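You operate a simulated robot arm through the tools that you are given. There is no shell and no other tool. Be economical: measure what you need, move in short steps, check, and stop when the job is done.

You are at the controls of a simulated robot arm. One attempt, no reset.

## Task
Open the upper blue drawer, take the yellow cap from the inside of the upper blue drawer and leave it on the black tile, then shut the drawer. Then open the left mixing door, take the glue bottle on the plain end of the packing bench and put it away in the left cupboard of the mixing bench, then shut the door. Then turn the vacuum dial to .65. Then put the steel block from the top of the parts table on the plain end of the packing bench. Then open the third chest drawer from the top. Keep to this order. Set down upright: glue bottle, steel block.

It is judged by the outcome, as a careful person would: the job done as asked, and still so three seconds after it is handed in. It fails if anything else is knocked over, pushed out of place, dropped, spilled or broken. Lids that push on must go on centred and level and be pressed home; caps that screw on are set level and turned clockwise until they are tight.

## Robot
A 7-joint arm with a fingered hand on a trunk, on a base that drives. Base frame: it is fixed to the floor where the robot stands at the start and does not move with it; the origin is under the middle of the robot, x ahead of it, y to its left, z up; the surface under the hand at the start is at about z = 880. Readings come in mm, degrees, newtons and seconds.
Its first joint turns from -166.0 to 166.0 degrees. Places, roughly: black tile (8x8x2 cm) [5500, -1000, 400]; glue bottle [5000, 500, 1000]; left cupboard of the mixing bench [200, -7500, 100]; left mixing door [200, -7300, 400]; plain end of the packing bench [4900, 500, 900]; steel block (5x5x8 cm) [2900, 1700, 900]; third chest drawer [5900, -2300, 500]; upper blue drawer [900, 100, 700]; vacuum dial [4700, 1600, 900]; yellow cap (3x3x3 cm) [800, 100, 700]. Payload 3.7 kg.
The TCP is the grasp point between the finger pads, 25 mm short of the fingertips. In the tool frame z runs along the fingers and y along their closing line. The gripper opens to 88 mm. The gripper's body begins 29 mm behind the TCP. The gripper is a hand of 5 fingers: y runs from the thumb to the fingers, the wrist lies at [-13, -106, -174] in the tool frame.
Orientation is that of the tool frame in the base frame, as a unit quaternion [w, x, y, z]. With the fingers straight down and the wrist toward the robot, the tool's x, y and z point along [0, 1, 0], [1, 0, 0] and [0, 0, -1] of the base frame.

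## Interface
- The arm moves only by the tool arm_command. Its argument "plan" is one flat list of numbers, 6 for each row, row after row: the shift along the tool's x, y, z in mm, then the turn, a rotation vector about the tool's x, y, z in degrees. In form: [dx, dy, dz, wx, wy, wz, dx, dy, dz, wx, wy, wz, ...]. A call has 1 to 20 rows; each row shifts and turns the commanded pose from where the row before left it, along the tool's axes as they then stand. Each row takes 0.2 s and may step no farther than 50 mm and 8.6 degrees from the row before; otherwise, the whole call is refused. A pose out of reach is approached as far as the arm can. The call stops where the force on the tool passes 40 N (or 10 N more than at its start, if that is more) or the arm is blocked; 0.2 s more then pass. In this call time passes only in rows, and 0.2 s behind the last. It gives the time, the measured TCP pose, the force on the tool (base axes), the opening and the grip force at its end, in the units of the frame above (readings bear some noise), with the torque about the TCP (base axes, N m) and any sound that the robot's microphone picked up.
- Cameras (640 x 400 px; columns grow to the right, rows downward): "scene" is now at [184.3, 192.4, 1286.1]; the picture's right is [-0.36, -0.93, 0.00], its down [-0.55, 0.21, -0.81] and it looks along [0.76, -0.29, -0.59] (base axes); focal length 258 px, centre (320, 200). "wrist" rides on the gripper at [59, -79, -105] in the tool frame; the picture's right is [-0.73, 0.32, -0.61], its down [-0.62, -0.68, 0.38] and it looks along [-0.29, 0.66, 0.70] (tool axes); focal length 234 px, centre (320, 200). There is no depth. A picture from a camera that has moved, and an enlarged one, comes with that camera's place and axes in the base frame and with its lens.
- grab_frame(camera): a new picture of that camera. No time passes.
- drive_base(legs): drives the robot by 1 to 6 legs, each [ahead, left, turn to the left] in mm, mm and degrees, along the robot's own axes; the way and the turn of a leg run together, so that a leg with both is an arc; at most 1500 mm and 180 degrees a leg. The arm and the cameras ride along, it lands a little off, and it stops where it bumps. It gives what a move gives.
- set_fingers(index, middle, ring, little, thumb_bend, thumb_turn): sets how far each is bent, from 0 (flat) to 1 (curled in); at 0.3 the hand is open as for a grip, at 0.7 the pads meet at the TCP. One left out holds its place. A second passes; each finger stops where it meets its share of the squeeze, and holds until it gets a number again. It is the only way to open and close the hand. It gives what a move gives, with no picture; readings hold the bend of each and the force on index, middle, ring, little, thumb and palm. thumb_turn goes from beside the hand (0) to across from the fingers (1), as for a grip.
- aim_head(pan, tilt): turns the head with the scene camera to pan (to the left, within 120 degrees either way) and tilt (down, from -29 to 69), counted from straight ahead of the robot. It gives what a move gives.
- close_up(camera, box): a new picture of the part [left, top, right, bottom] of that camera's present view, enlarged. No time passes.
- close_job(): hands the job in; it is judged then, once.

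Work in short steps. Places have to be worked out from the pictures, the camera data and where the tool is seen: move nearer, look again, correct. Check each grasp and each placing, and mend what went wrong. You have 186 turns and 156 pictures in all, those below and enlarged ones among them. Open the gripper and draw the arm clear of the work before you hand the job in, unless the task says otherwise; then end with one line.

The tools are called after "Call:" as a command line: name --argument value ..., lists and objects as JSON in quotes. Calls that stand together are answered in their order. arm_command: Moves the arm, as the interface text tells. Its arguments: {"type":"object","properties":{"plan":{"type":"array"}},"required":["plan"]} The other tools are called the same way: set_fingers (index, middle, ring, little, thumb_bend, thumb_turn) moves the fingers one by one; drive_base (legs) drives the base; aim_head (pan, tilt) turns the head that bears the scene camera; grab_frame (camera) takes a picture; close_up (camera, box) takes an enlarged picture of a part of a camera's view; close_job () hands the job in.

At the start:

```text
clock: 0.0
position: [748.1, -227.5, 985.0]
tcp_rot: [0.0, 0.707, 0.707, -0.001]
contact_force: [0.7, 0.4, 0.6]
wrist_torque: [0.0, -0.04, -0.01]
gripper_width: 87.5
grasp_force: 0.1
shape: jaw
bend: [0.3, 0.3, 0.3, 0.3, 0.3, 0.98]
finger forces: [0.0, 0.0, 0.0, 0.0, 0.0, 0.1]
robot x, y, heading: [1.0, 0.9, -0.1]
head pan, tilt: [-20.8, 35.9]
```

scene: 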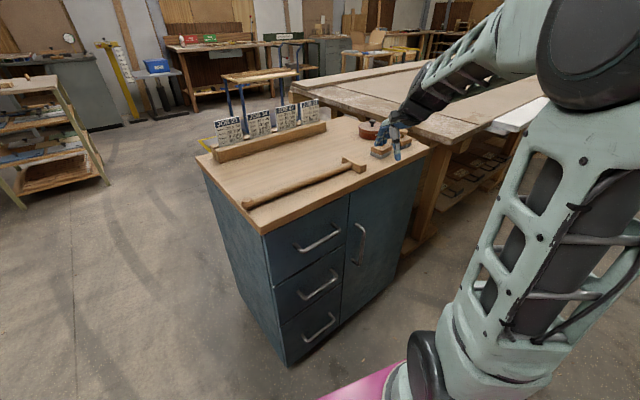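
wrist: 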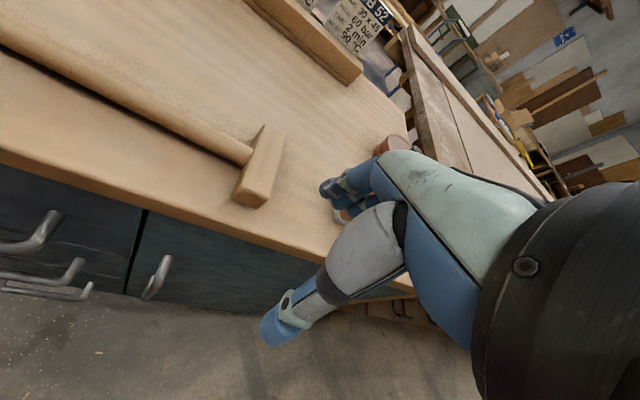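

I'll look closer at the blue drawers and their handles before moving.

Call:
close_up --camera "scene" --box '[180, 120, 440, 282]'

Call:
aim_head --pan 5 --tilt 45

Call:
grab_frame --camera "scene"

```text
2.46 times, centred on (310, 201) of scene
camera zoom: at [184.3, 192.4, 1286.1], right [-0.36, -0.93, 0.0], down [-0.55, 0.21, -0.81], along [0.76, -0.29, -0.59], focal length 636 px, centre (345, 198)
```

zoom: 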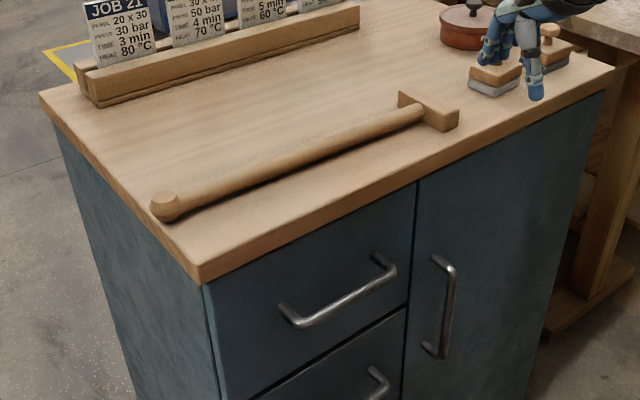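

```text
clock: 0.9
position: [747.3, -226.2, 985.7]
tcp_rot: [0.001, 0.708, 0.706, 0.0]
contact_force: [0.2, 0.2, 0.3]
wrist_torque: [0.0, -0.01, 0.01]
gripper_width: 87.7
grasp_force: 0.2
shape: jaw
bend: [0.3, 0.3, 0.3, 0.3, 0.3, 0.98]
finger forces: [0.0, 0.1, 0.0, 0.1, 0.0, 0.0]
robot x, y, heading: [2.5, 2.3, -0.1]
head pan, tilt: [5.0, 45.0]
```

```text
152 pictures are left
camera scene: at [183.5, 230.6, 1272.7], right [0.09, -1.0, 0.0], down [-0.7, -0.06, -0.71], along [0.7, 0.06, -0.71], focal length 258 px, centre (320, 200)
```

scene: 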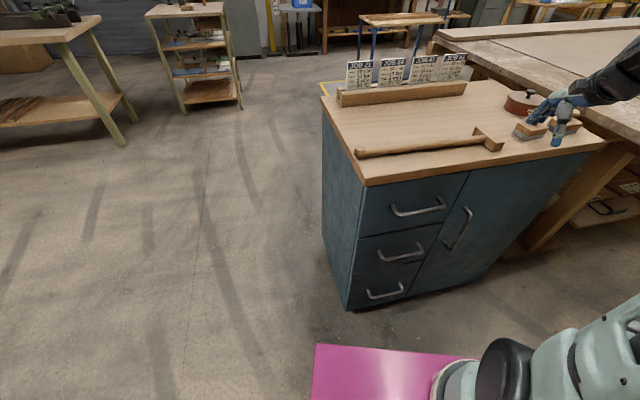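

The cabinet front is turned about 19.7° from my axes. I put the upper handle's bar near [651, 11, 794]. I'll pull the arm back a little, then drive so I face the drawer squarely.

Call:
arm_command --plan '[0, -40, -20, 0, 0, 0, 0, -40, -10, 0, 0, 0, 0, -40, 0, 0, 0, 0, 0, -40, 0, 0, 0, 0]'

Call:
drive_base --legs '[[-55, -241, 0], [0, 0, 19.7]]'

Call:
aim_head --pan 0 --tilt 40

Call:
grab_frame --camera "scene"

```text
clock: 1.9
position: [588.3, -226.3, 1011.9]
tcp_rot: [0.0, 0.707, 0.707, 0.0]
contact_force: [0.1, -0.3, -0.8]
wrist_torque: [-0.02, -0.05, 0.0]
gripper_width: 87.6
grasp_force: 0.1
shape: jaw
bend: [0.3, 0.3, 0.3, 0.3, 0.3, 0.98]
finger forces: [0.0, 0.0, 0.1, 0.1, 0.1, 0.1]
robot x, y, heading: [-3.2, -0.9, -0.2]
head pan, tilt: [5.0, 45.0]
```

```text
clock: 3.3
position: [563.9, -339.7, 1012.6]
tcp_rot: [0.0, 0.708, 0.706, 0.0]
contact_force: [-0.3, 0.0, 0.5]
wrist_torque: [-0.01, 0.0, 0.0]
gripper_width: 87.6
grasp_force: 0.0
shape: jaw
bend: [0.3, 0.3, 0.3, 0.3, 0.3, 0.98]
finger forces: [0.0, 0.1, 0.1, 0.1, 0.0, 0.1]
robot x, y, heading: [-21.1, -114.6, -0.3]
head pan, tilt: [5.0, 45.0]
stopped in leg 1: the robot was blocked; the commanded pose is now the measured one
```

```text
clock: 3.9
position: [563.6, -339.8, 1012.1]
tcp_rot: [0.001, 0.709, 0.705, 0.0]
contact_force: [0.3, 0.3, 0.9]
wrist_torque: [0.02, -0.01, 0.01]
gripper_width: 88.0
grasp_force: 0.1
shape: jaw
bend: [0.3, 0.3, 0.3, 0.3, 0.3, 0.98]
finger forces: [0.0, 0.0, 0.0, 0.1, 0.0, 0.0]
robot x, y, heading: [-27.6, -114.0, -0.1]
head pan, tilt: [0.0, 40.0]
```

```text
151 pictures are left
camera scene: at [164.9, 111.8, 1279.9], right [0.0, -1.0, 0.0], down [-0.64, 0.0, -0.77], along [0.77, 0.0, -0.64], focal length 258 px, centre (320, 200)
```

scene: 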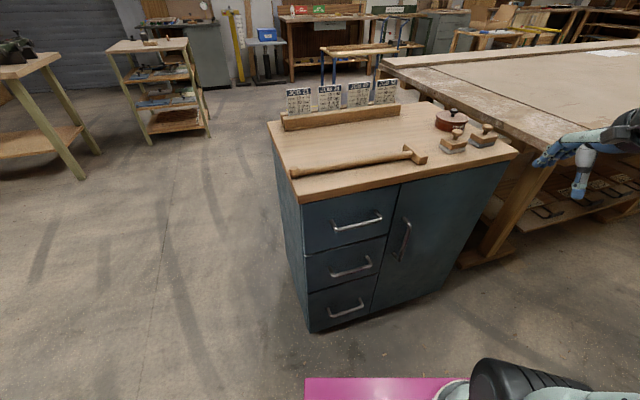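

Something on the right blocked the base, so I'll look that way.

Call:
aim_head --pan -80 --tilt 45

Call:
grab_frame --camera "scene"

Call:
aim_head --pan -115 --tilt 20

Call:
grab_frame --camera "scene"

```text
clock: 5.5
position: [564.5, -339.4, 1013.3]
tcp_rot: [0.001, 0.709, 0.706, 0.0]
contact_force: [0.0, 0.6, -0.3]
wrist_torque: [0.01, 0.0, 0.0]
gripper_width: 87.7
grasp_force: 0.1
shape: jaw
bend: [0.3, 0.3, 0.3, 0.3, 0.3, 0.98]
finger forces: [0.1, 0.0, 0.0, 0.1, 0.1, 0.0]
robot x, y, heading: [-25.3, -110.3, -0.3]
head pan, tilt: [-80.0, 45.0]
```

```text
150 pictures are left
camera scene: at [93.7, 32.0, 1272.7], right [-0.99, -0.17, 0.0], down [-0.12, 0.7, -0.71], along [0.12, -0.7, -0.71], focal length 258 px, centre (320, 200)
```

scene: 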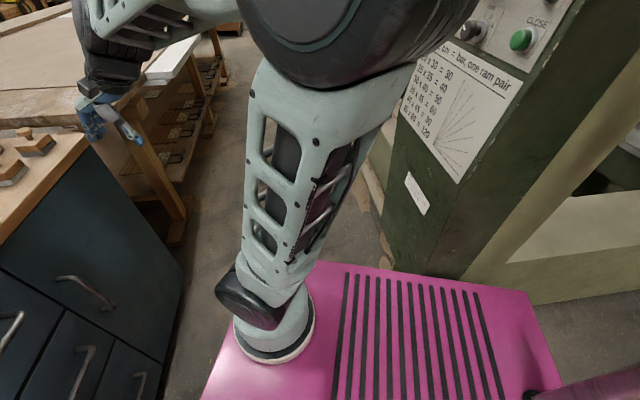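

```text
clock: 6.5
position: [565.7, -339.8, 1012.4]
tcp_rot: [0.0, 0.709, 0.705, 0.0]
contact_force: [0.7, 0.0, 1.0]
wrist_torque: [0.0, -0.03, -0.01]
gripper_width: 87.8
grasp_force: 0.0
shape: jaw
bend: [0.3, 0.3, 0.3, 0.3, 0.3, 0.98]
finger forces: [0.0, 0.0, 0.0, 0.1, 0.0, 0.0]
robot x, y, heading: [-26.3, -109.0, -0.0]
head pan, tilt: [-115.0, 20.0]
```

```text
149 pictures are left
camera scene: at [40.2, 27.9, 1311.3], right [-0.9, 0.43, 0.0], down [0.15, 0.31, -0.94], along [-0.4, -0.85, -0.34], focal length 258 px, centre (320, 200)
```

scene: 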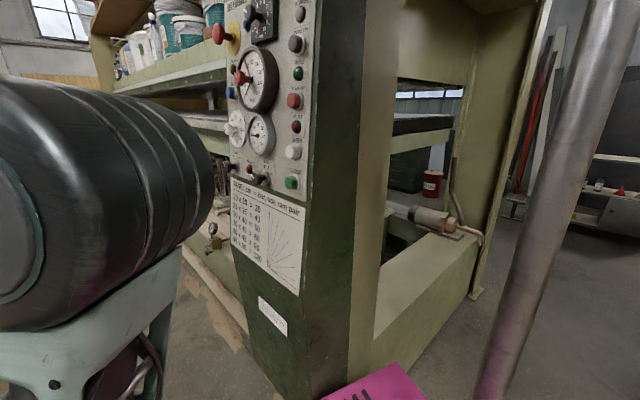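

A press stands to my right. I'll drive away from it to the left and then turn to face the drawer, leaving the handle slightly to my right.

Call:
drive_base --legs '[[-10, 80, 0], [0, 0, 19.7]]'

Call:
aim_head --pan 0 --tilt 45

Call:
grab_frame --camera "scene"

```text
clock: 8.6
position: [596.6, -43.2, 1012.5]
tcp_rot: [0.001, 0.576, 0.818, 0.0]
contact_force: [-0.4, 0.6, -0.7]
wrist_torque: [-0.01, 0.03, 0.04]
gripper_width: 87.9
grasp_force: 0.0
shape: jaw
bend: [0.3, 0.3, 0.3, 0.3, 0.3, 0.98]
finger forces: [0.0, 0.0, 0.1, 0.1, 0.0, 0.0]
robot x, y, heading: [-29.6, -31.8, 19.8]
head pan, tilt: [-115.0, 20.0]
```

```text
clock: 10.5
position: [596.7, -43.7, 1012.5]
tcp_rot: [0.001, 0.575, 0.818, 0.001]
contact_force: [-0.6, -0.2, 1.0]
wrist_torque: [0.02, 0.0, 0.0]
gripper_width: 87.7
grasp_force: 0.0
shape: jaw
bend: [0.3, 0.3, 0.3, 0.3, 0.3, 0.98]
finger forces: [0.0, 0.0, 0.0, 0.0, 0.1, 0.0]
robot x, y, heading: [-33.2, -30.4, 19.7]
head pan, tilt: [0.0, 45.0]
```

```text
148 pictures are left
camera scene: at [63.5, 241.3, 1272.7], right [0.34, -0.94, 0.0], down [-0.67, -0.24, -0.71], along [0.67, 0.24, -0.71], focal length 258 px, centre (320, 200)
```

scene: 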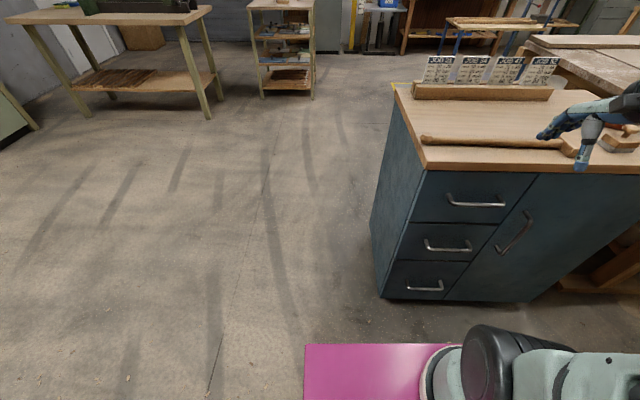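

I'm now squared up to the cabinet, with the bar centred near [650, 12, 789]. I'll pitch the hand up so it points at the face (fingers on top, thumb below), pulling back slightly first.

Call:
arm_command --plan '[0, -30, 0, 0, 0, 0, 0, -30, 0, -8, 0, 0, 0, 0, 0, -8.4, 0, 0, 0, 0, 0, -8.4, 0, 0, 0, 0, 0, -8.4, 0, 0, 0, 0, 0, -8.4, 0, 0, 0, 0, 0, -8.4, 0, 0, 0, 0, 0, -8.4, 0, 0, 0, 0, 0, -8.4, 0, 0, 0, 0, 0, -8.4, 0, 0, 0, 0, 0, -8.4, 0, 0, 0, 0, 0, -6.4, 0, 0]'

Call:
aim_head --pan -25 --tilt 35

Call:
grab_frame --camera "scene"

Call:
grab_frame --camera "wrist"

```text
clock: 13.1
position: [601.9, -129.5, 1107.2]
tcp_rot: [0.407, 0.406, 0.579, 0.579]
contact_force: [0.4, 0.0, 0.7]
wrist_torque: [-0.01, -0.03, 0.0]
gripper_width: 87.5
grasp_force: 0.0
shape: jaw
bend: [0.3, 0.3, 0.3, 0.3, 0.3, 0.98]
finger forces: [0.0, 0.0, 0.0, 0.1, 0.0, 0.0]
out of reach, approached as far as the arm can: row 6, 7, 8, 9, 10, 11, 12
robot x, y, heading: [-33.3, -28.5, 19.8]
head pan, tilt: [0.0, 45.0]
```

```text
clock: 14.0
position: [602.0, -130.1, 1105.7]
tcp_rot: [0.407, 0.406, 0.579, 0.578]
contact_force: [-0.1, -0.5, -0.3]
wrist_torque: [-0.03, 0.0, 0.01]
gripper_width: 87.8
grasp_force: 0.1
shape: jaw
bend: [0.3, 0.3, 0.3, 0.3, 0.3, 0.98]
finger forces: [0.0, 0.0, 0.0, 0.0, 0.1, 0.0]
robot x, y, heading: [-32.1, -28.0, 20.1]
head pan, tilt: [-25.0, 35.0]
```

```text
147 pictures are left
camera scene: at [74.7, 205.8, 1287.5], right [-0.09, -1.0, 0.0], down [-0.57, 0.05, -0.82], along [0.82, -0.07, -0.57], focal length 258 px, centre (320, 200)
```

scene: 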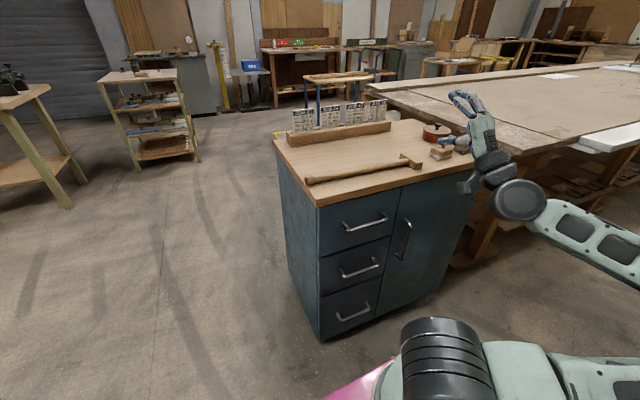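

```text
146 pictures are left
camera wrist: at [483.3, -109.6, 1028.9], right [-0.32, -0.89, 0.33], down [0.57, -0.46, -0.68], along [0.75, -0.03, 0.66], focal length 234 px, centre (320, 200)
```

wrist: 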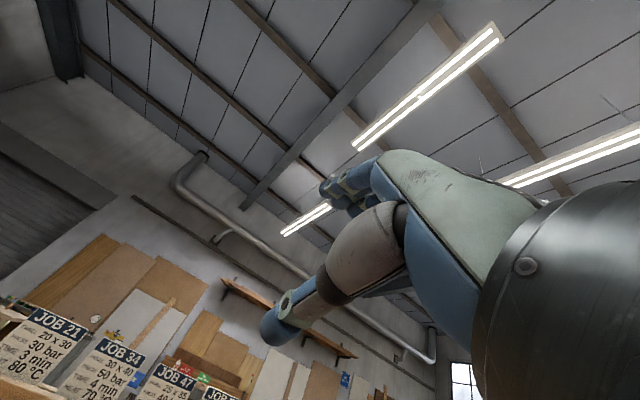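

The hand is now horizontal, pointing at the face. I'll try lowering it toward a point in front of the handle to see whether that's within reach.

Call:
arm_command --plan '[20, -40, -10, 0, 0, 0, 20, -40, -10, 0, 0, 0]'

```text
clock: 14.6
position: [620.6, -146.7, 1059.7]
tcp_rot: [0.407, 0.406, 0.578, 0.578]
contact_force: [0.0, -0.7, -0.5]
wrist_torque: [0.01, 0.0, -0.02]
gripper_width: 87.7
grasp_force: 0.0
shape: jaw
bend: [0.3, 0.3, 0.3, 0.3, 0.3, 0.98]
finger forces: [0.0, 0.0, 0.0, 0.0, 0.1, 0.0]
out of reach, approached as far as the arm can: row 1, 2
robot x, y, heading: [-32.2, -28.7, 19.8]
head pan, tilt: [-25.0, 35.0]
```

The arm is folding too tightly this close to the cabinet. Before backing away, I'll check what's behind me.

Call:
aim_head --pan 120 --tilt 30

Call:
grab_frame --camera "scene"

Call:
aim_head --pan -120 --tilt 40

Call:
grab_frame --camera "scene"

```text
clock: 16.9
position: [621.3, -146.9, 1060.8]
tcp_rot: [0.407, 0.405, 0.579, 0.579]
contact_force: [-0.8, 0.5, 0.1]
wrist_torque: [0.03, -0.02, -0.02]
gripper_width: 87.9
grasp_force: 0.1
shape: jaw
bend: [0.3, 0.3, 0.3, 0.3, 0.3, 0.98]
finger forces: [0.0, 0.0, 0.0, 0.0, 0.0, 0.0]
robot x, y, heading: [-33.0, -31.9, 19.7]
head pan, tilt: [120.0, 30.0]
```

```text
145 pictures are left
camera scene: at [-82.0, 272.1, 1295.3], right [0.65, 0.76, 0.0], down [0.38, -0.32, -0.87], along [-0.66, 0.56, -0.5], focal length 258 px, centre (320, 200)
```

scene: 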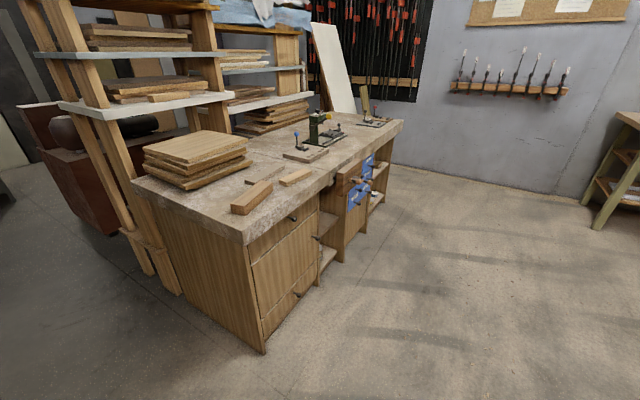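

```text
clock: 20.3
position: [620.5, -145.9, 1060.7]
tcp_rot: [0.406, 0.406, 0.579, 0.579]
contact_force: [0.6, 0.1, 0.1]
wrist_torque: [0.02, 0.0, 0.02]
gripper_width: 87.6
grasp_force: 0.0
shape: jaw
bend: [0.3, 0.3, 0.3, 0.3, 0.3, 0.98]
finger forces: [0.1, 0.0, 0.0, 0.0, 0.1, 0.1]
robot x, y, heading: [-35.3, -31.2, 19.8]
head pan, tilt: [-120.0, 40.0]
```

```text
144 pictures are left
camera scene: at [-28.0, 130.0, 1279.9], right [-0.98, 0.18, 0.0], down [0.11, 0.63, -0.77], along [-0.14, -0.75, -0.64], focal length 258 px, centre (320, 200)
```

scene: 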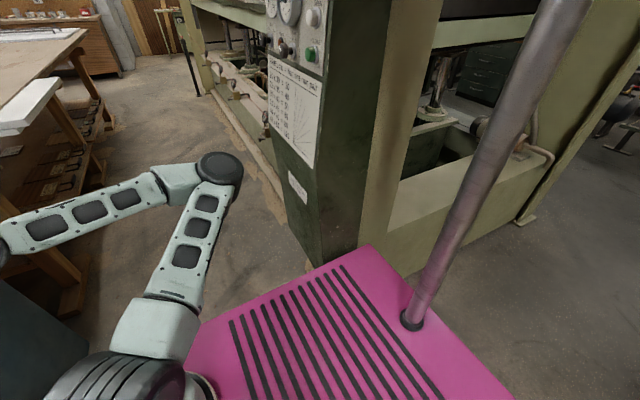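

There's room behind me. The arm's axis seems to sit about 227 mm right of the robot's middle, so the handle is nearly in line with it. I'll back up 200 mm with a slight shift left.

Call:
drive_base --legs '[[-200, 20, 0]]'

Call:
arm_command --plan '[0, -40, 0, 0, 0, 0, 0, -40, 0, 0, 0, 0, 0, -40, 0, 0, 0, 0, 0, -40, 0, 0, 0, 0, 0, -40, 0, 0, 0, 0]'

```text
clock: 21.7
position: [489.1, -172.8, 1059.7]
tcp_rot: [0.402, 0.402, 0.582, 0.582]
contact_force: [0.3, 0.3, 0.0]
wrist_torque: [-0.02, 0.01, -0.03]
gripper_width: 88.0
grasp_force: 0.0
shape: jaw
bend: [0.3, 0.3, 0.3, 0.3, 0.3, 0.98]
finger forces: [0.0, 0.0, 0.0, 0.0, 0.0, 0.1]
robot x, y, heading: [-168.8, -61.7, 19.7]
head pan, tilt: [-120.0, 40.0]
stopped in leg 1: the robot was blocked; the commanded pose is now the measured one
```

```text
clock: 22.9
position: [504.2, -192.0, 864.0]
tcp_rot: [0.403, 0.403, 0.581, 0.581]
contact_force: [0.5, 0.3, -1.1]
wrist_torque: [0.0, 0.02, 0.01]
gripper_width: 87.9
grasp_force: 0.1
shape: jaw
bend: [0.3, 0.3, 0.3, 0.3, 0.3, 0.98]
finger forces: [0.0, 0.0, 0.0, 0.1, 0.1, 0.0]
out of reach, approached as far as the arm can: row 1, 2, 3
robot x, y, heading: [-170.3, -62.8, 19.9]
head pan, tilt: [-120.0, 40.0]
```

The base stopped after 143 mm, but the low pose is now reachable. I'll move the hand to about 110 mm in front of the handle at bar height and take a look.

Call:
arm_command --plan '[36, -19, 24, 0, 0, 0, 36, -19, 24, 0, 0, 0, 36, -19, 24, 0, 0, 0, 35, -18, 24, 0, 0, 0]'

Call:
aim_head --pan -15 --tilt 35

Call:
close_up --camera "scene" --box '[240, 120, 480, 270]'

Call:
grab_frame --camera "wrist"

```text
clock: 23.9
position: [562.1, -34.6, 787.3]
tcp_rot: [0.403, 0.403, 0.581, 0.581]
contact_force: [0.2, -0.5, 0.8]
wrist_torque: [-0.01, -0.03, -0.02]
gripper_width: 87.8
grasp_force: 0.0
shape: jaw
bend: [0.3, 0.3, 0.3, 0.3, 0.3, 0.98]
finger forces: [0.1, 0.0, 0.0, 0.0, 0.1, 0.1]
out of reach, approached as far as the arm can: row 1, 2
robot x, y, heading: [-165.9, -62.9, 19.6]
head pan, tilt: [-120.0, 40.0]
```

```text
clock: 25.7
position: [563.3, -33.9, 786.6]
tcp_rot: [0.403, 0.403, 0.58, 0.582]
contact_force: [-0.6, 1.1, -0.2]
wrist_torque: [-0.02, 0.03, -0.01]
gripper_width: 87.8
grasp_force: 0.1
shape: jaw
bend: [0.3, 0.3, 0.3, 0.3, 0.3, 0.98]
finger forces: [0.0, 0.1, 0.0, 0.1, 0.0, 0.0]
robot x, y, heading: [-172.5, -64.1, 19.4]
head pan, tilt: [-15.0, 35.0]
```

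```text
2.67 times, centred on (360, 195) of scene
camera zoom: at [-61.6, 187.8, 1287.5], right [0.08, -1.0, 0.0], down [-0.57, -0.05, -0.82], along [0.82, 0.07, -0.57], focal length 689 px, centre (213, 213)
```

zoom: 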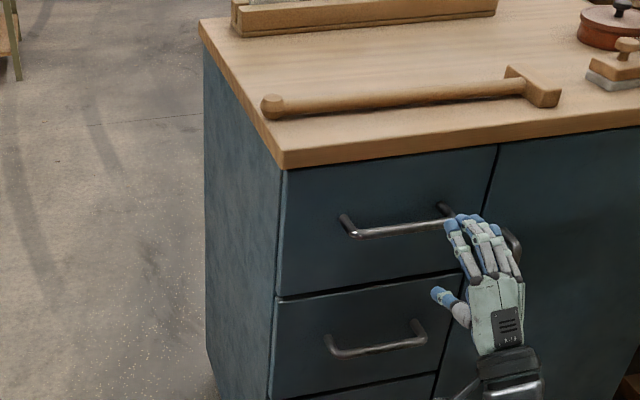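

```text
142 pictures are left
camera wrist: at [443.7, -14.3, 710.1], right [-0.31, -0.89, 0.32], down [0.58, -0.45, -0.68], along [0.75, -0.03, 0.66], focal length 234 px, centre (320, 200)
```

wrist: 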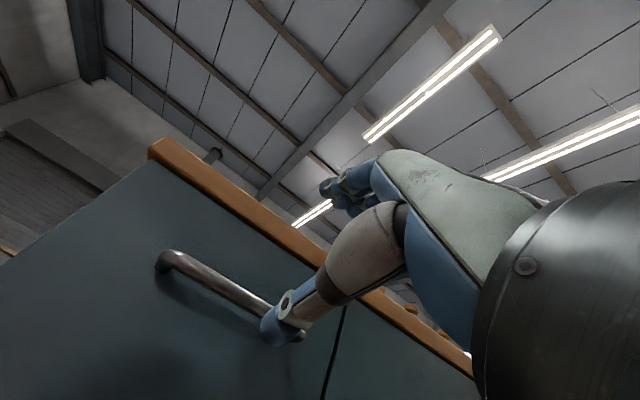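

The bar should be about 98 mm ahead; the scene view puts it near z 783 and the wrist view somewhat lower. I'll advance 60 mm, drop 8 mm and check again.

Call:
arm_command --plan '[5, -4, 30, 0, 0, 0, 4, -4, 30, 0, 0, 0]'

Call:
close_up --camera "scene" --box '[330, 160, 450, 235]'

Call:
grab_frame --camera "wrist"

```text
clock: 26.3
position: [612.9, -5.5, 777.7]
tcp_rot: [0.404, 0.405, 0.579, 0.581]
contact_force: [-0.4, 0.4, -0.1]
wrist_torque: [-0.03, -0.02, 0.01]
gripper_width: 87.9
grasp_force: 0.1
shape: jaw
bend: [0.3, 0.3, 0.3, 0.3, 0.3, 0.98]
finger forces: [0.0, 0.1, 0.1, 0.0, 0.0, 0.0]
robot x, y, heading: [-170.2, -66.1, 19.6]
head pan, tilt: [-15.0, 35.0]
```

```text
5.33 times, centred on (390, 198) of scene
camera zoom: at [-61.6, 187.8, 1287.5], right [0.08, -1.0, 0.0], down [-0.57, -0.05, -0.82], along [0.82, 0.07, -0.57], focal length 1378 px, centre (-53, 213)
```

zoom: 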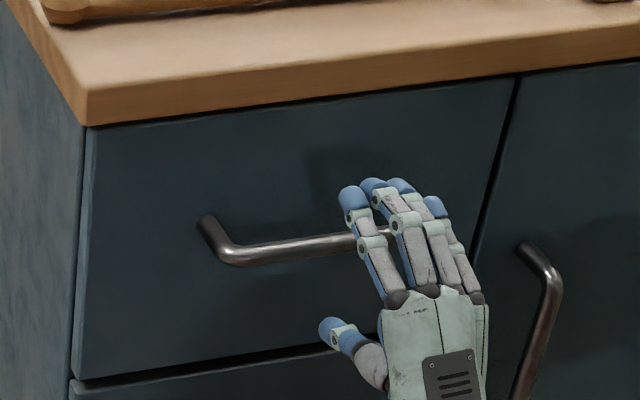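

```text
140 pictures are left
camera wrist: at [494.6, 14.2, 700.0], right [-0.31, -0.89, 0.32], down [0.58, -0.45, -0.68], along [0.75, -0.03, 0.66], focal length 234 px, centre (320, 200)
```

wrist: 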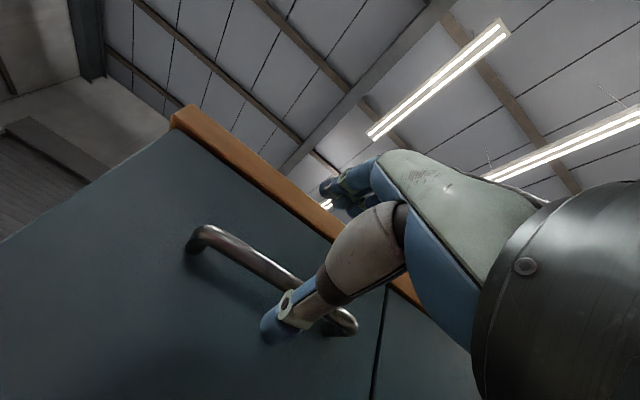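

Triangulating from two wrist views puts the bar's centre near [682, 3, 766], about 68 mm ahead and 12 mm lower. I'll advance until the bar lies between fingers and thumb, watching the force.

Call:
arm_command --plan '[-5, -6, 15, 0, 0, 0, -5, -6, 15, 0, 0, 0, 0, 0, 14, 0, 0, 0, 0, 0, 12, 0, 0, 0]'

Call:
close_up --camera "scene" --box '[330, 160, 450, 235]'

Call:
grab_frame --camera "wrist"

```text
clock: 27.3
position: [668.9, 4.7, 764.8]
tcp_rot: [0.402, 0.403, 0.581, 0.582]
contact_force: [-0.2, -0.5, 0.5]
wrist_torque: [-0.02, 0.01, 0.01]
gripper_width: 87.9
grasp_force: 0.1
shape: jaw
bend: [0.3, 0.3, 0.3, 0.3, 0.3, 0.98]
finger forces: [0.1, 0.0, 0.1, 0.0, 0.0, 0.0]
robot x, y, heading: [-172.8, -63.1, 19.6]
head pan, tilt: [-15.0, 35.0]
```

```text
5.33 times, centred on (390, 198) of scene
camera zoom: at [-61.6, 187.9, 1287.5], right [0.08, -1.0, 0.0], down [-0.57, -0.05, -0.82], along [0.82, 0.07, -0.57], focal length 1378 px, centre (-53, 213)
```

zoom: 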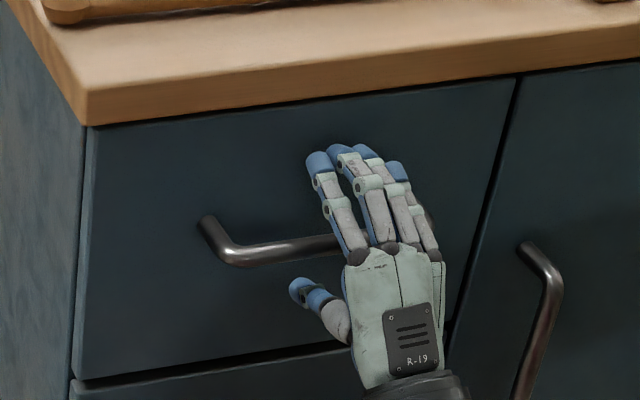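

```text
138 pictures are left
camera wrist: at [549.8, 24.9, 688.5], right [-0.31, -0.89, 0.32], down [0.58, -0.45, -0.68], along [0.75, -0.03, 0.66], focal length 234 px, centre (320, 200)
```

wrist: 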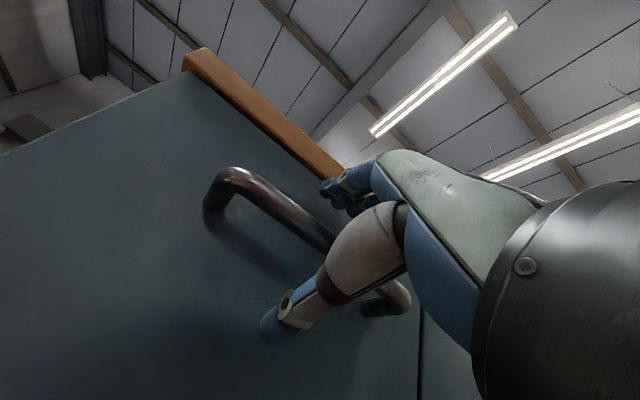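

The bar now sits between fingers and thumb with no contact, so I'll close the hand on it.

Call:
set_fingers --index 0.72 --middle 0.72 --ring 0.72 --little 0.72 --thumb_bend 0.7

Call:
close_up --camera "scene" --box '[330, 160, 450, 235]'

```text
clock: 28.3
position: [667.7, 5.6, 765.1]
tcp_rot: [0.403, 0.404, 0.58, 0.581]
contact_force: [1.4, 0.4, 0.0]
wrist_torque: [-0.07, -0.02, 0.03]
gripper_width: 0.0
grasp_force: 2.5
shape: fingers
bend: [0.72, 0.72, 0.72, 0.71, 0.68, 0.98]
finger forces: [0.0, 0.1, 0.1, 2.0, 1.6, 0.0]
robot x, y, heading: [-170.9, -62.1, 19.8]
head pan, tilt: [-15.0, 35.0]
```

```text
5.33 times, centred on (390, 198) of scene
camera zoom: at [-61.6, 187.9, 1287.5], right [0.08, -1.0, 0.0], down [-0.57, -0.05, -0.82], along [0.82, 0.07, -0.57], focal length 1378 px, centre (-53, 213)
```

zoom: 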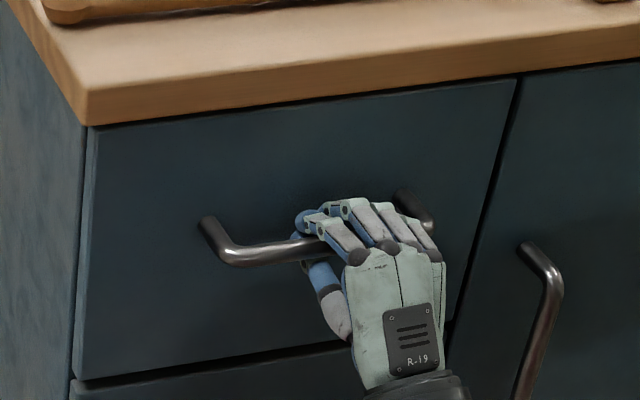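

The fingers have curled around the bar. I'll pull straight back in small steps and see whether the drawer follows.

Call:
arm_command --plan '[0, 0, -15, 0, 0, 0, 0, 0, -15, 0, 0, 0, 0, 0, -15, 0, 0, 0, 0, 0, -15, 0, 0, 0]'

Call:
grab_frame --camera "scene"

```text
clock: 29.3
position: [611.9, -14.4, 768.2]
tcp_rot: [0.403, 0.404, 0.58, 0.581]
contact_force: [0.3, 1.4, -4.0]
wrist_torque: [-0.04, 0.01, 0.07]
gripper_width: 0.0
grasp_force: 2.3
shape: fingers
bend: [0.72, 0.72, 0.72, 0.72, 0.67, 0.97]
finger forces: [0.1, 0.0, 0.1, 1.2, 4.3, 0.0]
robot x, y, heading: [-169.3, -63.4, 19.8]
head pan, tilt: [-15.0, 35.0]
```

```text
136 pictures are left
camera scene: at [-61.6, 188.0, 1287.5], right [0.08, -1.0, 0.0], down [-0.57, -0.05, -0.82], along [0.82, 0.07, -0.57], focal length 258 px, centre (320, 200)
```

scene: 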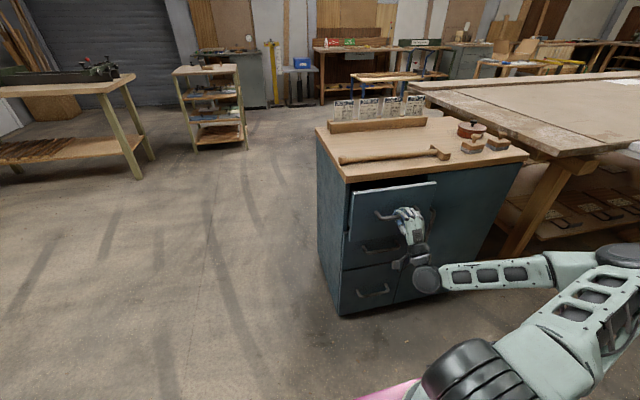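

The drawer follows. I'll keep pulling.

Call:
arm_command --plan '[0, 0, -20, 0, 0, 0, 0, 0, -20, 0, 0, 0, 0, 0, -20, 0, 0, 0, 0, 0, -20, 0, 0, 0, 0, 0, -20, 0, 0, 0, 0, 0, -20, 0, 0, 0]'

Call:
grab_frame --camera "scene"

```text
clock: 30.8
position: [522.2, -61.7, 752.8]
tcp_rot: [0.404, 0.398, 0.578, 0.587]
contact_force: [-3.5, 7.1, 24.4]
wrist_torque: [-0.64, -0.11, -0.03]
gripper_width: 2.7
grasp_force: 12.6
shape: fingers
bend: [0.72, 0.72, 0.72, 0.71, 0.7, 0.97]
finger forces: [9.0, 0.0, 0.0, 16.8, 0.0, 0.0]
out of reach, approached as far as the arm can: row 4, 5, 6
robot x, y, heading: [-169.2, -62.5, 19.5]
head pan, tilt: [-15.0, 35.0]
stopped in row 6: the force on the tool passed its limit at 41 N (the readings are from after the stop); the commanded pose is now the measured one
```

```text
135 pictures are left
camera scene: at [-62.7, 188.5, 1287.5], right [0.08, -1.0, 0.0], down [-0.57, -0.05, -0.82], along [0.82, 0.07, -0.57], focal length 258 px, centre (320, 200)
```

scene: 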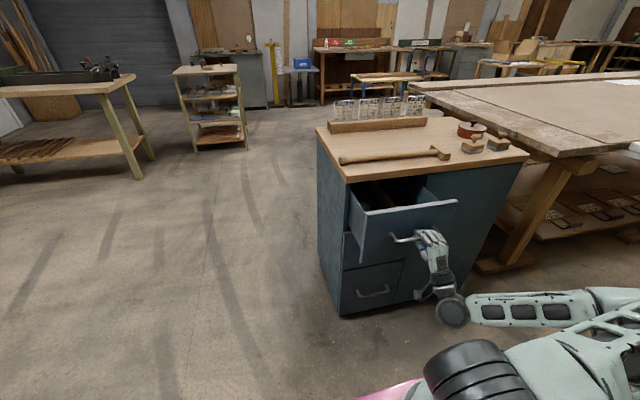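

The arm is at its limit with the drawer about 150 mm open. I'll ease off and release the handle, then look inside.

Call:
arm_command --plan '[10, 5, 3, 0, 0, 0, 10, 5, 3, 0, 0, 0]'

Call:
set_fingers --index 0.3 --middle 0.3 --ring 0.3 --little 0.3 --thumb_bend 0.3

Call:
close_up --camera "scene" --box '[320, 140, 480, 240]'

```text
clock: 31.4
position: [533.9, -47.1, 753.5]
tcp_rot: [0.403, 0.4, 0.58, 0.584]
contact_force: [4.6, -12.3, 17.3]
wrist_torque: [-0.22, 0.03, -0.01]
gripper_width: 1.1
grasp_force: 8.4
shape: fingers
bend: [0.72, 0.72, 0.72, 0.71, 0.7, 0.97]
finger forces: [6.9, 0.0, 0.8, 9.2, 0.0, 0.1]
out of reach, approached as far as the arm can: row 1, 2
robot x, y, heading: [-167.9, -63.4, 19.6]
head pan, tilt: [-15.0, 35.0]
```

```text
clock: 32.4
position: [532.5, -45.3, 752.7]
tcp_rot: [0.403, 0.397, 0.58, 0.586]
contact_force: [-0.3, 0.0, -0.5]
wrist_torque: [-0.02, -0.03, 0.05]
gripper_width: 84.3
grasp_force: 0.0
shape: fingers
bend: [0.3, 0.3, 0.3, 0.3, 0.3, 0.97]
finger forces: [0.1, 0.0, 0.1, 0.0, 0.1, 0.0]
robot x, y, heading: [-171.7, -64.2, 19.8]
head pan, tilt: [-15.0, 35.0]
```

```text
4.00 times, centred on (400, 190) of scene
camera zoom: at [-61.9, 188.2, 1287.5], right [0.08, -1.0, 0.0], down [-0.57, -0.05, -0.82], along [0.82, 0.07, -0.57], focal length 1034 px, centre (0, 240)
```

zoom: 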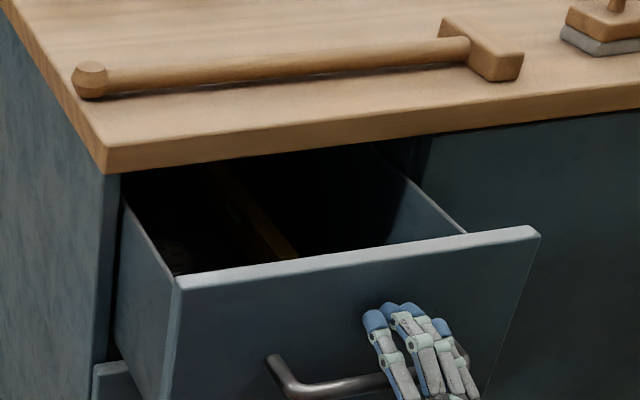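

I can't see inside yet, so the drawer has to come out further. I'll slide the open hand off to the right of the bar and back, then re-grip from above on the drawer front.

Call:
arm_command --plan '[-25, 3, 0, 0, 0, 0, -25, 3, 0, 0, 0, 0, -30, 0, -15, 0, 0, 0, -30, 0, -25, 0, 0, 0, -30, 0, -30, 0, 0, 0]'

Call:
grab_frame --camera "scene"

```text
clock: 33.6
position: [515.6, -199.6, 760.1]
tcp_rot: [0.403, 0.399, 0.579, 0.585]
contact_force: [-0.1, -0.5, -0.1]
wrist_torque: [0.03, -0.03, 0.01]
gripper_width: 84.5
grasp_force: 0.0
shape: fingers
bend: [0.3, 0.3, 0.3, 0.3, 0.3, 0.97]
finger forces: [0.0, 0.0, 0.1, 0.1, 0.1, 0.1]
robot x, y, heading: [-170.8, -61.2, 19.8]
head pan, tilt: [-15.0, 35.0]
```

```text
133 pictures are left
camera scene: at [-62.0, 188.3, 1287.5], right [0.08, -1.0, 0.0], down [-0.57, -0.05, -0.82], along [0.82, 0.07, -0.57], focal length 258 px, centre (320, 200)
```

scene: 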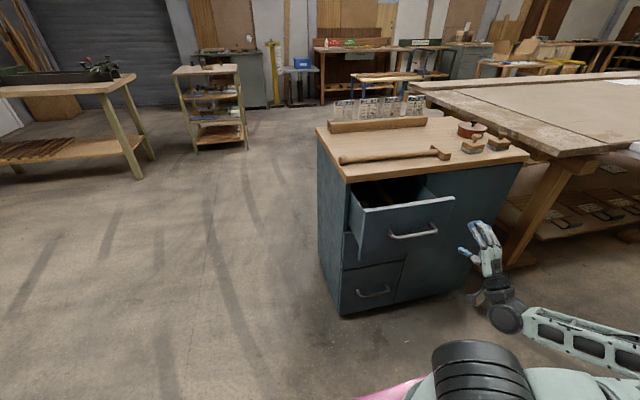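

The hand is free. I'll raise it and pitch it back to pointing down.

Call:
arm_command --plan '[0, 50, 0, 0, 0, 0, 0, 50, 0, 0, 0, 0, 0, 50, 0, 0, 0, 0, 0, 50, 0, 0, 0, 0, 0, 40, 0, 0, 0, 0, 0, 0, 0, 8.4, 0, 0, 0, 0, 0, 8.4, 0, 0, 0, 0, 0, 8.4, 0, 0, 0, 0, 0, 8.4, 0, 0, 0, 0, 0, 8.4, 0, 0, 0, 0, 0, 8.4, 0, 0, 0, 0, 0, 8.4, 0, 0, 0, 0, 0, 8.4, 0, 0, 0, 0, 0, 8.4, 0, 0, 0, 0, 0, 8.4, 0, 0, 0, 0, 0, 6, 0, 0]'

```text
clock: 37.0
position: [514.9, -202.9, 1000.6]
tcp_rot: [0.002, 0.567, 0.824, 0.003]
contact_force: [0.3, -0.2, 0.2]
wrist_torque: [-0.02, 0.03, 0.02]
gripper_width: 84.9
grasp_force: 0.0
shape: fingers
bend: [0.3, 0.3, 0.3, 0.3, 0.3, 0.98]
finger forces: [0.0, 0.0, 0.0, 0.1, 0.0, 0.0]
robot x, y, heading: [-172.3, -66.4, 19.5]
head pan, tilt: [-15.0, 35.0]
```

Next I'll move over the top of the drawer front and take a look.

Call:
arm_command --plan '[36, 31, 0, 0, 0, 1.2, 36, 31, 0, 0, 0, 0, 36, 31, 0, 0, 0, 0, 36, 31, 0, 0, 0, 0, 0, 0, 40, 0, 0, 0, 0, 0, 40, 0, 0, 0]'

Call:
close_up --camera "scene" --box '[320, 130, 480, 230]'

Call:
grab_frame --camera "wrist"

```text
clock: 38.4
position: [585.7, -22.9, 922.2]
tcp_rot: [0.003, 0.576, 0.817, 0.004]
contact_force: [-0.4, -1.0, -0.2]
wrist_torque: [0.01, -0.01, -0.01]
gripper_width: 85.0
grasp_force: 0.1
shape: fingers
bend: [0.3, 0.3, 0.3, 0.3, 0.3, 0.98]
finger forces: [0.0, 0.1, 0.0, 0.1, 0.1, 0.1]
robot x, y, heading: [-172.7, -64.7, 19.6]
head pan, tilt: [-15.0, 35.0]
```

```text
4.00 times, centred on (400, 180) of scene
camera zoom: at [-62.0, 188.1, 1287.5], right [0.08, -1.0, 0.0], down [-0.57, -0.05, -0.82], along [0.82, 0.07, -0.57], focal length 1034 px, centre (0, 280)
```

zoom: 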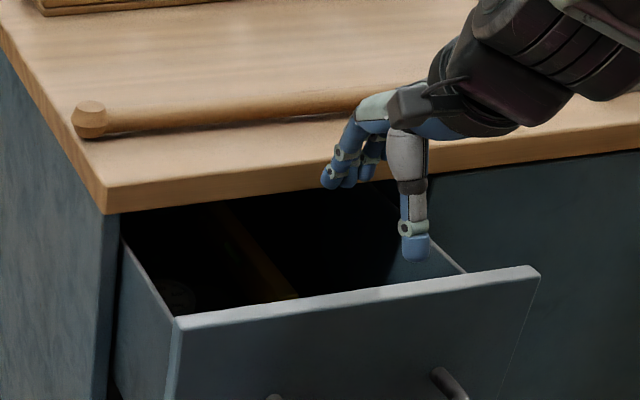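

```text
131 pictures are left
camera wrist: at [490.4, 6.3, 1028.3], right [0.54, -0.58, 0.61], down [-0.43, -0.81, -0.39], along [0.72, -0.05, -0.69], focal length 234 px, centre (320, 200)
```

wrist: 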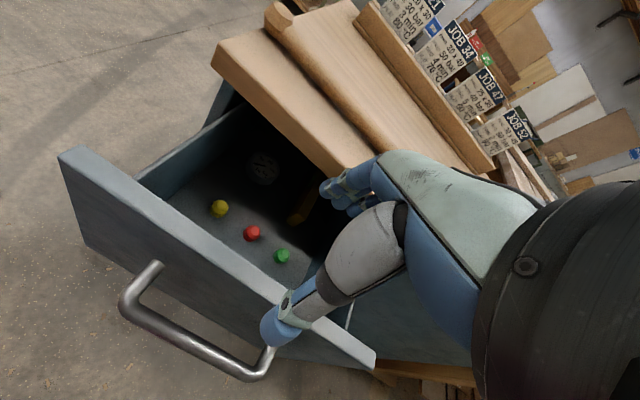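

Inside I can see the yellow cap at about [647, 63], with a red and a green one nearby. The drawer has to come out further for a vertical grasp, so I'll lower the hand to straddle the drawer front, fingers inside and thumb outside.

Call:
arm_command --plan '[0, 0, 40, 0, 0, 0, 0, 0, 30, 0, 0, 0, 0, 0, 14, 0, 0, 0]'

Call:
close_up --camera "scene" --box '[320, 130, 480, 230]'

Call:
grab_frame --camera "wrist"

```text
clock: 39.2
position: [584.4, -22.9, 835.8]
tcp_rot: [0.003, 0.577, 0.817, 0.003]
contact_force: [0.1, 0.3, 1.1]
wrist_torque: [0.01, 0.04, 0.0]
gripper_width: 84.7
grasp_force: 0.0
shape: fingers
bend: [0.3, 0.3, 0.3, 0.3, 0.3, 0.98]
finger forces: [0.0, 0.1, 0.0, 0.0, 0.1, 0.0]
robot x, y, heading: [-170.5, -63.2, 19.6]
head pan, tilt: [-15.0, 35.0]
```

```text
4.00 times, centred on (400, 180) of scene
camera zoom: at [-62.0, 188.2, 1287.5], right [0.08, -1.0, 0.0], down [-0.57, -0.05, -0.82], along [0.82, 0.07, -0.57], focal length 1034 px, centre (0, 280)
```

zoom: 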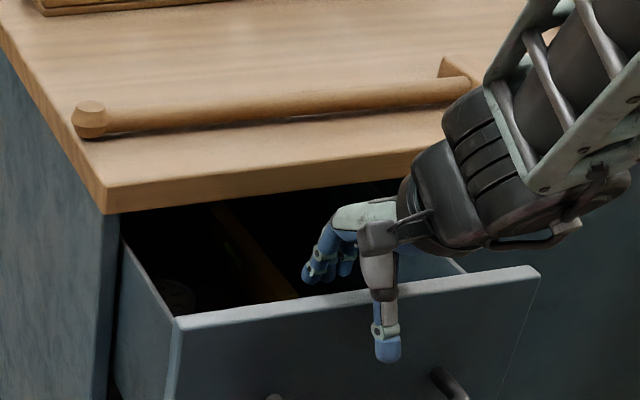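

```text
129 pictures are left
camera wrist: at [489.3, 6.7, 942.1], right [0.54, -0.58, 0.61], down [-0.43, -0.82, -0.39], along [0.72, -0.05, -0.69], focal length 234 px, centre (320, 200)
```

wrist: 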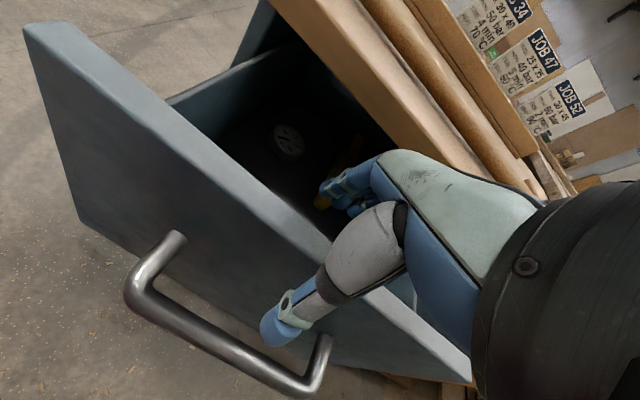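

The front sits between thumb and fingers. I'll pull back with the fingers dragging the panel.

Call:
arm_command --plan '[0, -20, 0, 0, 0, 0, 0, -15, 0, 0, 0, 0, 0, -15, 0, 0, 0, 0, 0, -20, 0, 0, 0, 0, 0, -20, 0, 0, 0, 0, 0, -20, 0, 0, 0, 0, 0, -20, 0, 0, 0, 0, 0, -20, 0, 0, 0, 0, 0, -20, 0, 0, 0]'

Call:
grab_frame --camera "scene"

Call:
grab_frame --camera "wrist"

```text
refused: plan must hold 6 numbers for each row
```

```text
128 pictures are left
camera scene: at [-62.0, 188.2, 1287.5], right [0.08, -1.0, 0.0], down [-0.57, -0.05, -0.82], along [0.82, 0.07, -0.57], focal length 258 px, centre (320, 200)
```

scene: 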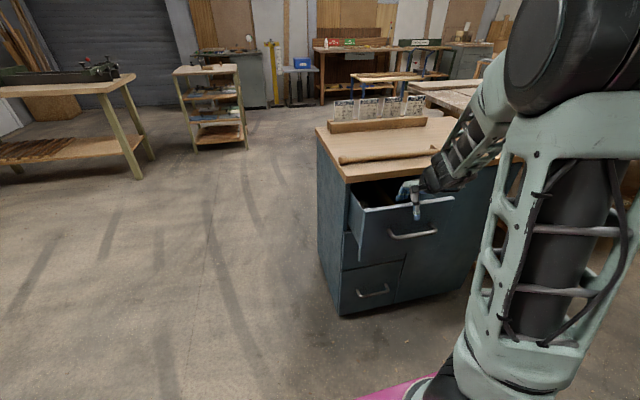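

```text
127 pictures are left
camera wrist: at [489.3, 6.7, 942.1], right [0.54, -0.58, 0.61], down [-0.43, -0.82, -0.39], along [0.72, -0.05, -0.69], focal length 234 px, centre (320, 200)
```

wrist: 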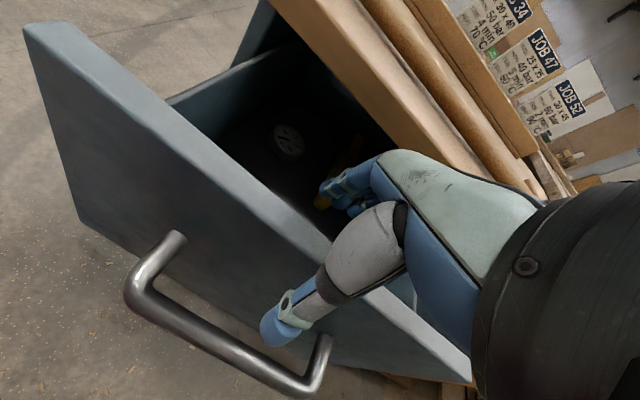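

I miscounted the numbers in a row, so the plan was refused. Repeating the pull.

Call:
arm_command --plan '[0, -20, 0, 0, 0, 0, 0, -15, 0, 0, 0, 0, 0, -15, 0, 0, 0, 0, 0, -20, 0, 0, 0, 0, 0, -20, 0, 0, 0, 0, 0, -20, 0, 0, 0, 0, 0, -20, 0, 0, 0, 0, 0, -20, 0, 0, 0, 0]'

Call:
grab_frame --camera "wrist"

```text
clock: 41.0
position: [452.8, -77.8, 843.6]
tcp_rot: [0.003, 0.576, 0.818, 0.003]
contact_force: [0.6, -0.6, -0.9]
wrist_torque: [-0.01, -0.02, 0.02]
gripper_width: 85.2
grasp_force: 0.7
shape: fingers
bend: [0.3, 0.3, 0.3, 0.3, 0.3, 0.98]
finger forces: [0.1, 0.0, 0.0, 0.1, 0.0, 0.0]
out of reach, approached as far as the arm can: row 8
robot x, y, heading: [-168.8, -65.0, 19.7]
head pan, tilt: [-15.0, 35.0]
```

```text
126 pictures are left
camera wrist: at [358.3, -48.6, 950.4], right [0.55, -0.58, 0.61], down [-0.43, -0.82, -0.39], along [0.72, -0.05, -0.69], focal length 234 px, centre (320, 200)
```

wrist: 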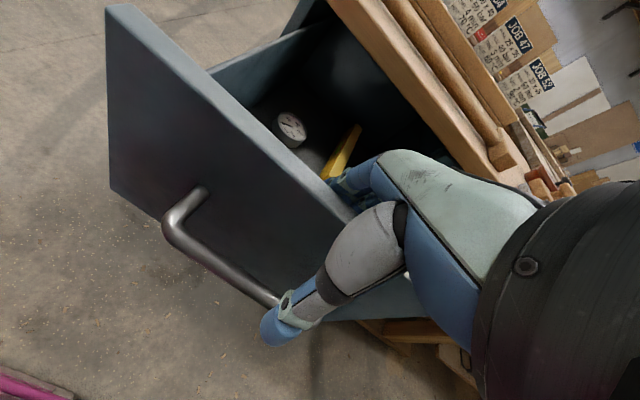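

The drawer has come out roughly another 105 mm. I'll raise the hand and look inside.

Call:
arm_command --plan '[0, 12, 0, 0, 0, 0, 0, 10, -30, 0, 0, 0, 0, 0, -40, 0, 0, 0, 0, 0, -40, 0, 0, 0, 0, 0, -40, 0, 0, 0]'

Call:
grab_frame --camera "wrist"

Call:
grab_frame --camera "scene"

```text
clock: 42.2
position: [473.5, -72.1, 994.5]
tcp_rot: [0.003, 0.576, 0.817, 0.003]
contact_force: [0.3, -0.4, 0.2]
wrist_torque: [-0.01, -0.04, -0.01]
gripper_width: 84.9
grasp_force: 0.0
shape: fingers
bend: [0.3, 0.3, 0.3, 0.3, 0.3, 0.98]
finger forces: [0.0, 0.1, 0.0, 0.1, 0.0, 0.0]
robot x, y, heading: [-168.2, -65.3, 19.8]
head pan, tilt: [-15.0, 35.0]
```

```text
125 pictures are left
camera wrist: at [378.4, -42.5, 1101.4], right [0.54, -0.58, 0.61], down [-0.43, -0.82, -0.39], along [0.72, -0.05, -0.69], focal length 234 px, centre (320, 200)
```

wrist: 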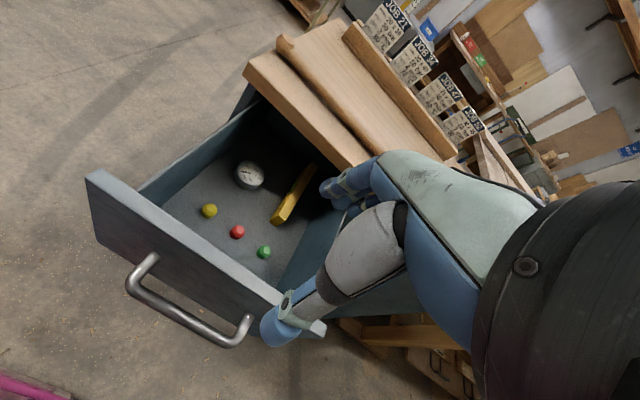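

```text
124 pictures are left
camera scene: at [-61.9, 188.2, 1287.5], right [0.08, -1.0, 0.0], down [-0.57, -0.05, -0.82], along [0.82, 0.07, -0.57], focal length 258 px, centre (320, 200)
```

scene: 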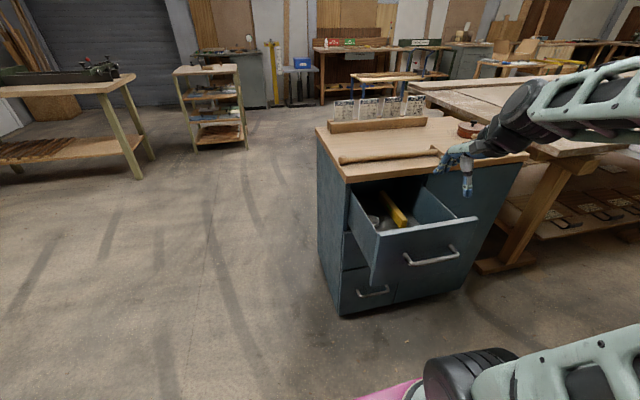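

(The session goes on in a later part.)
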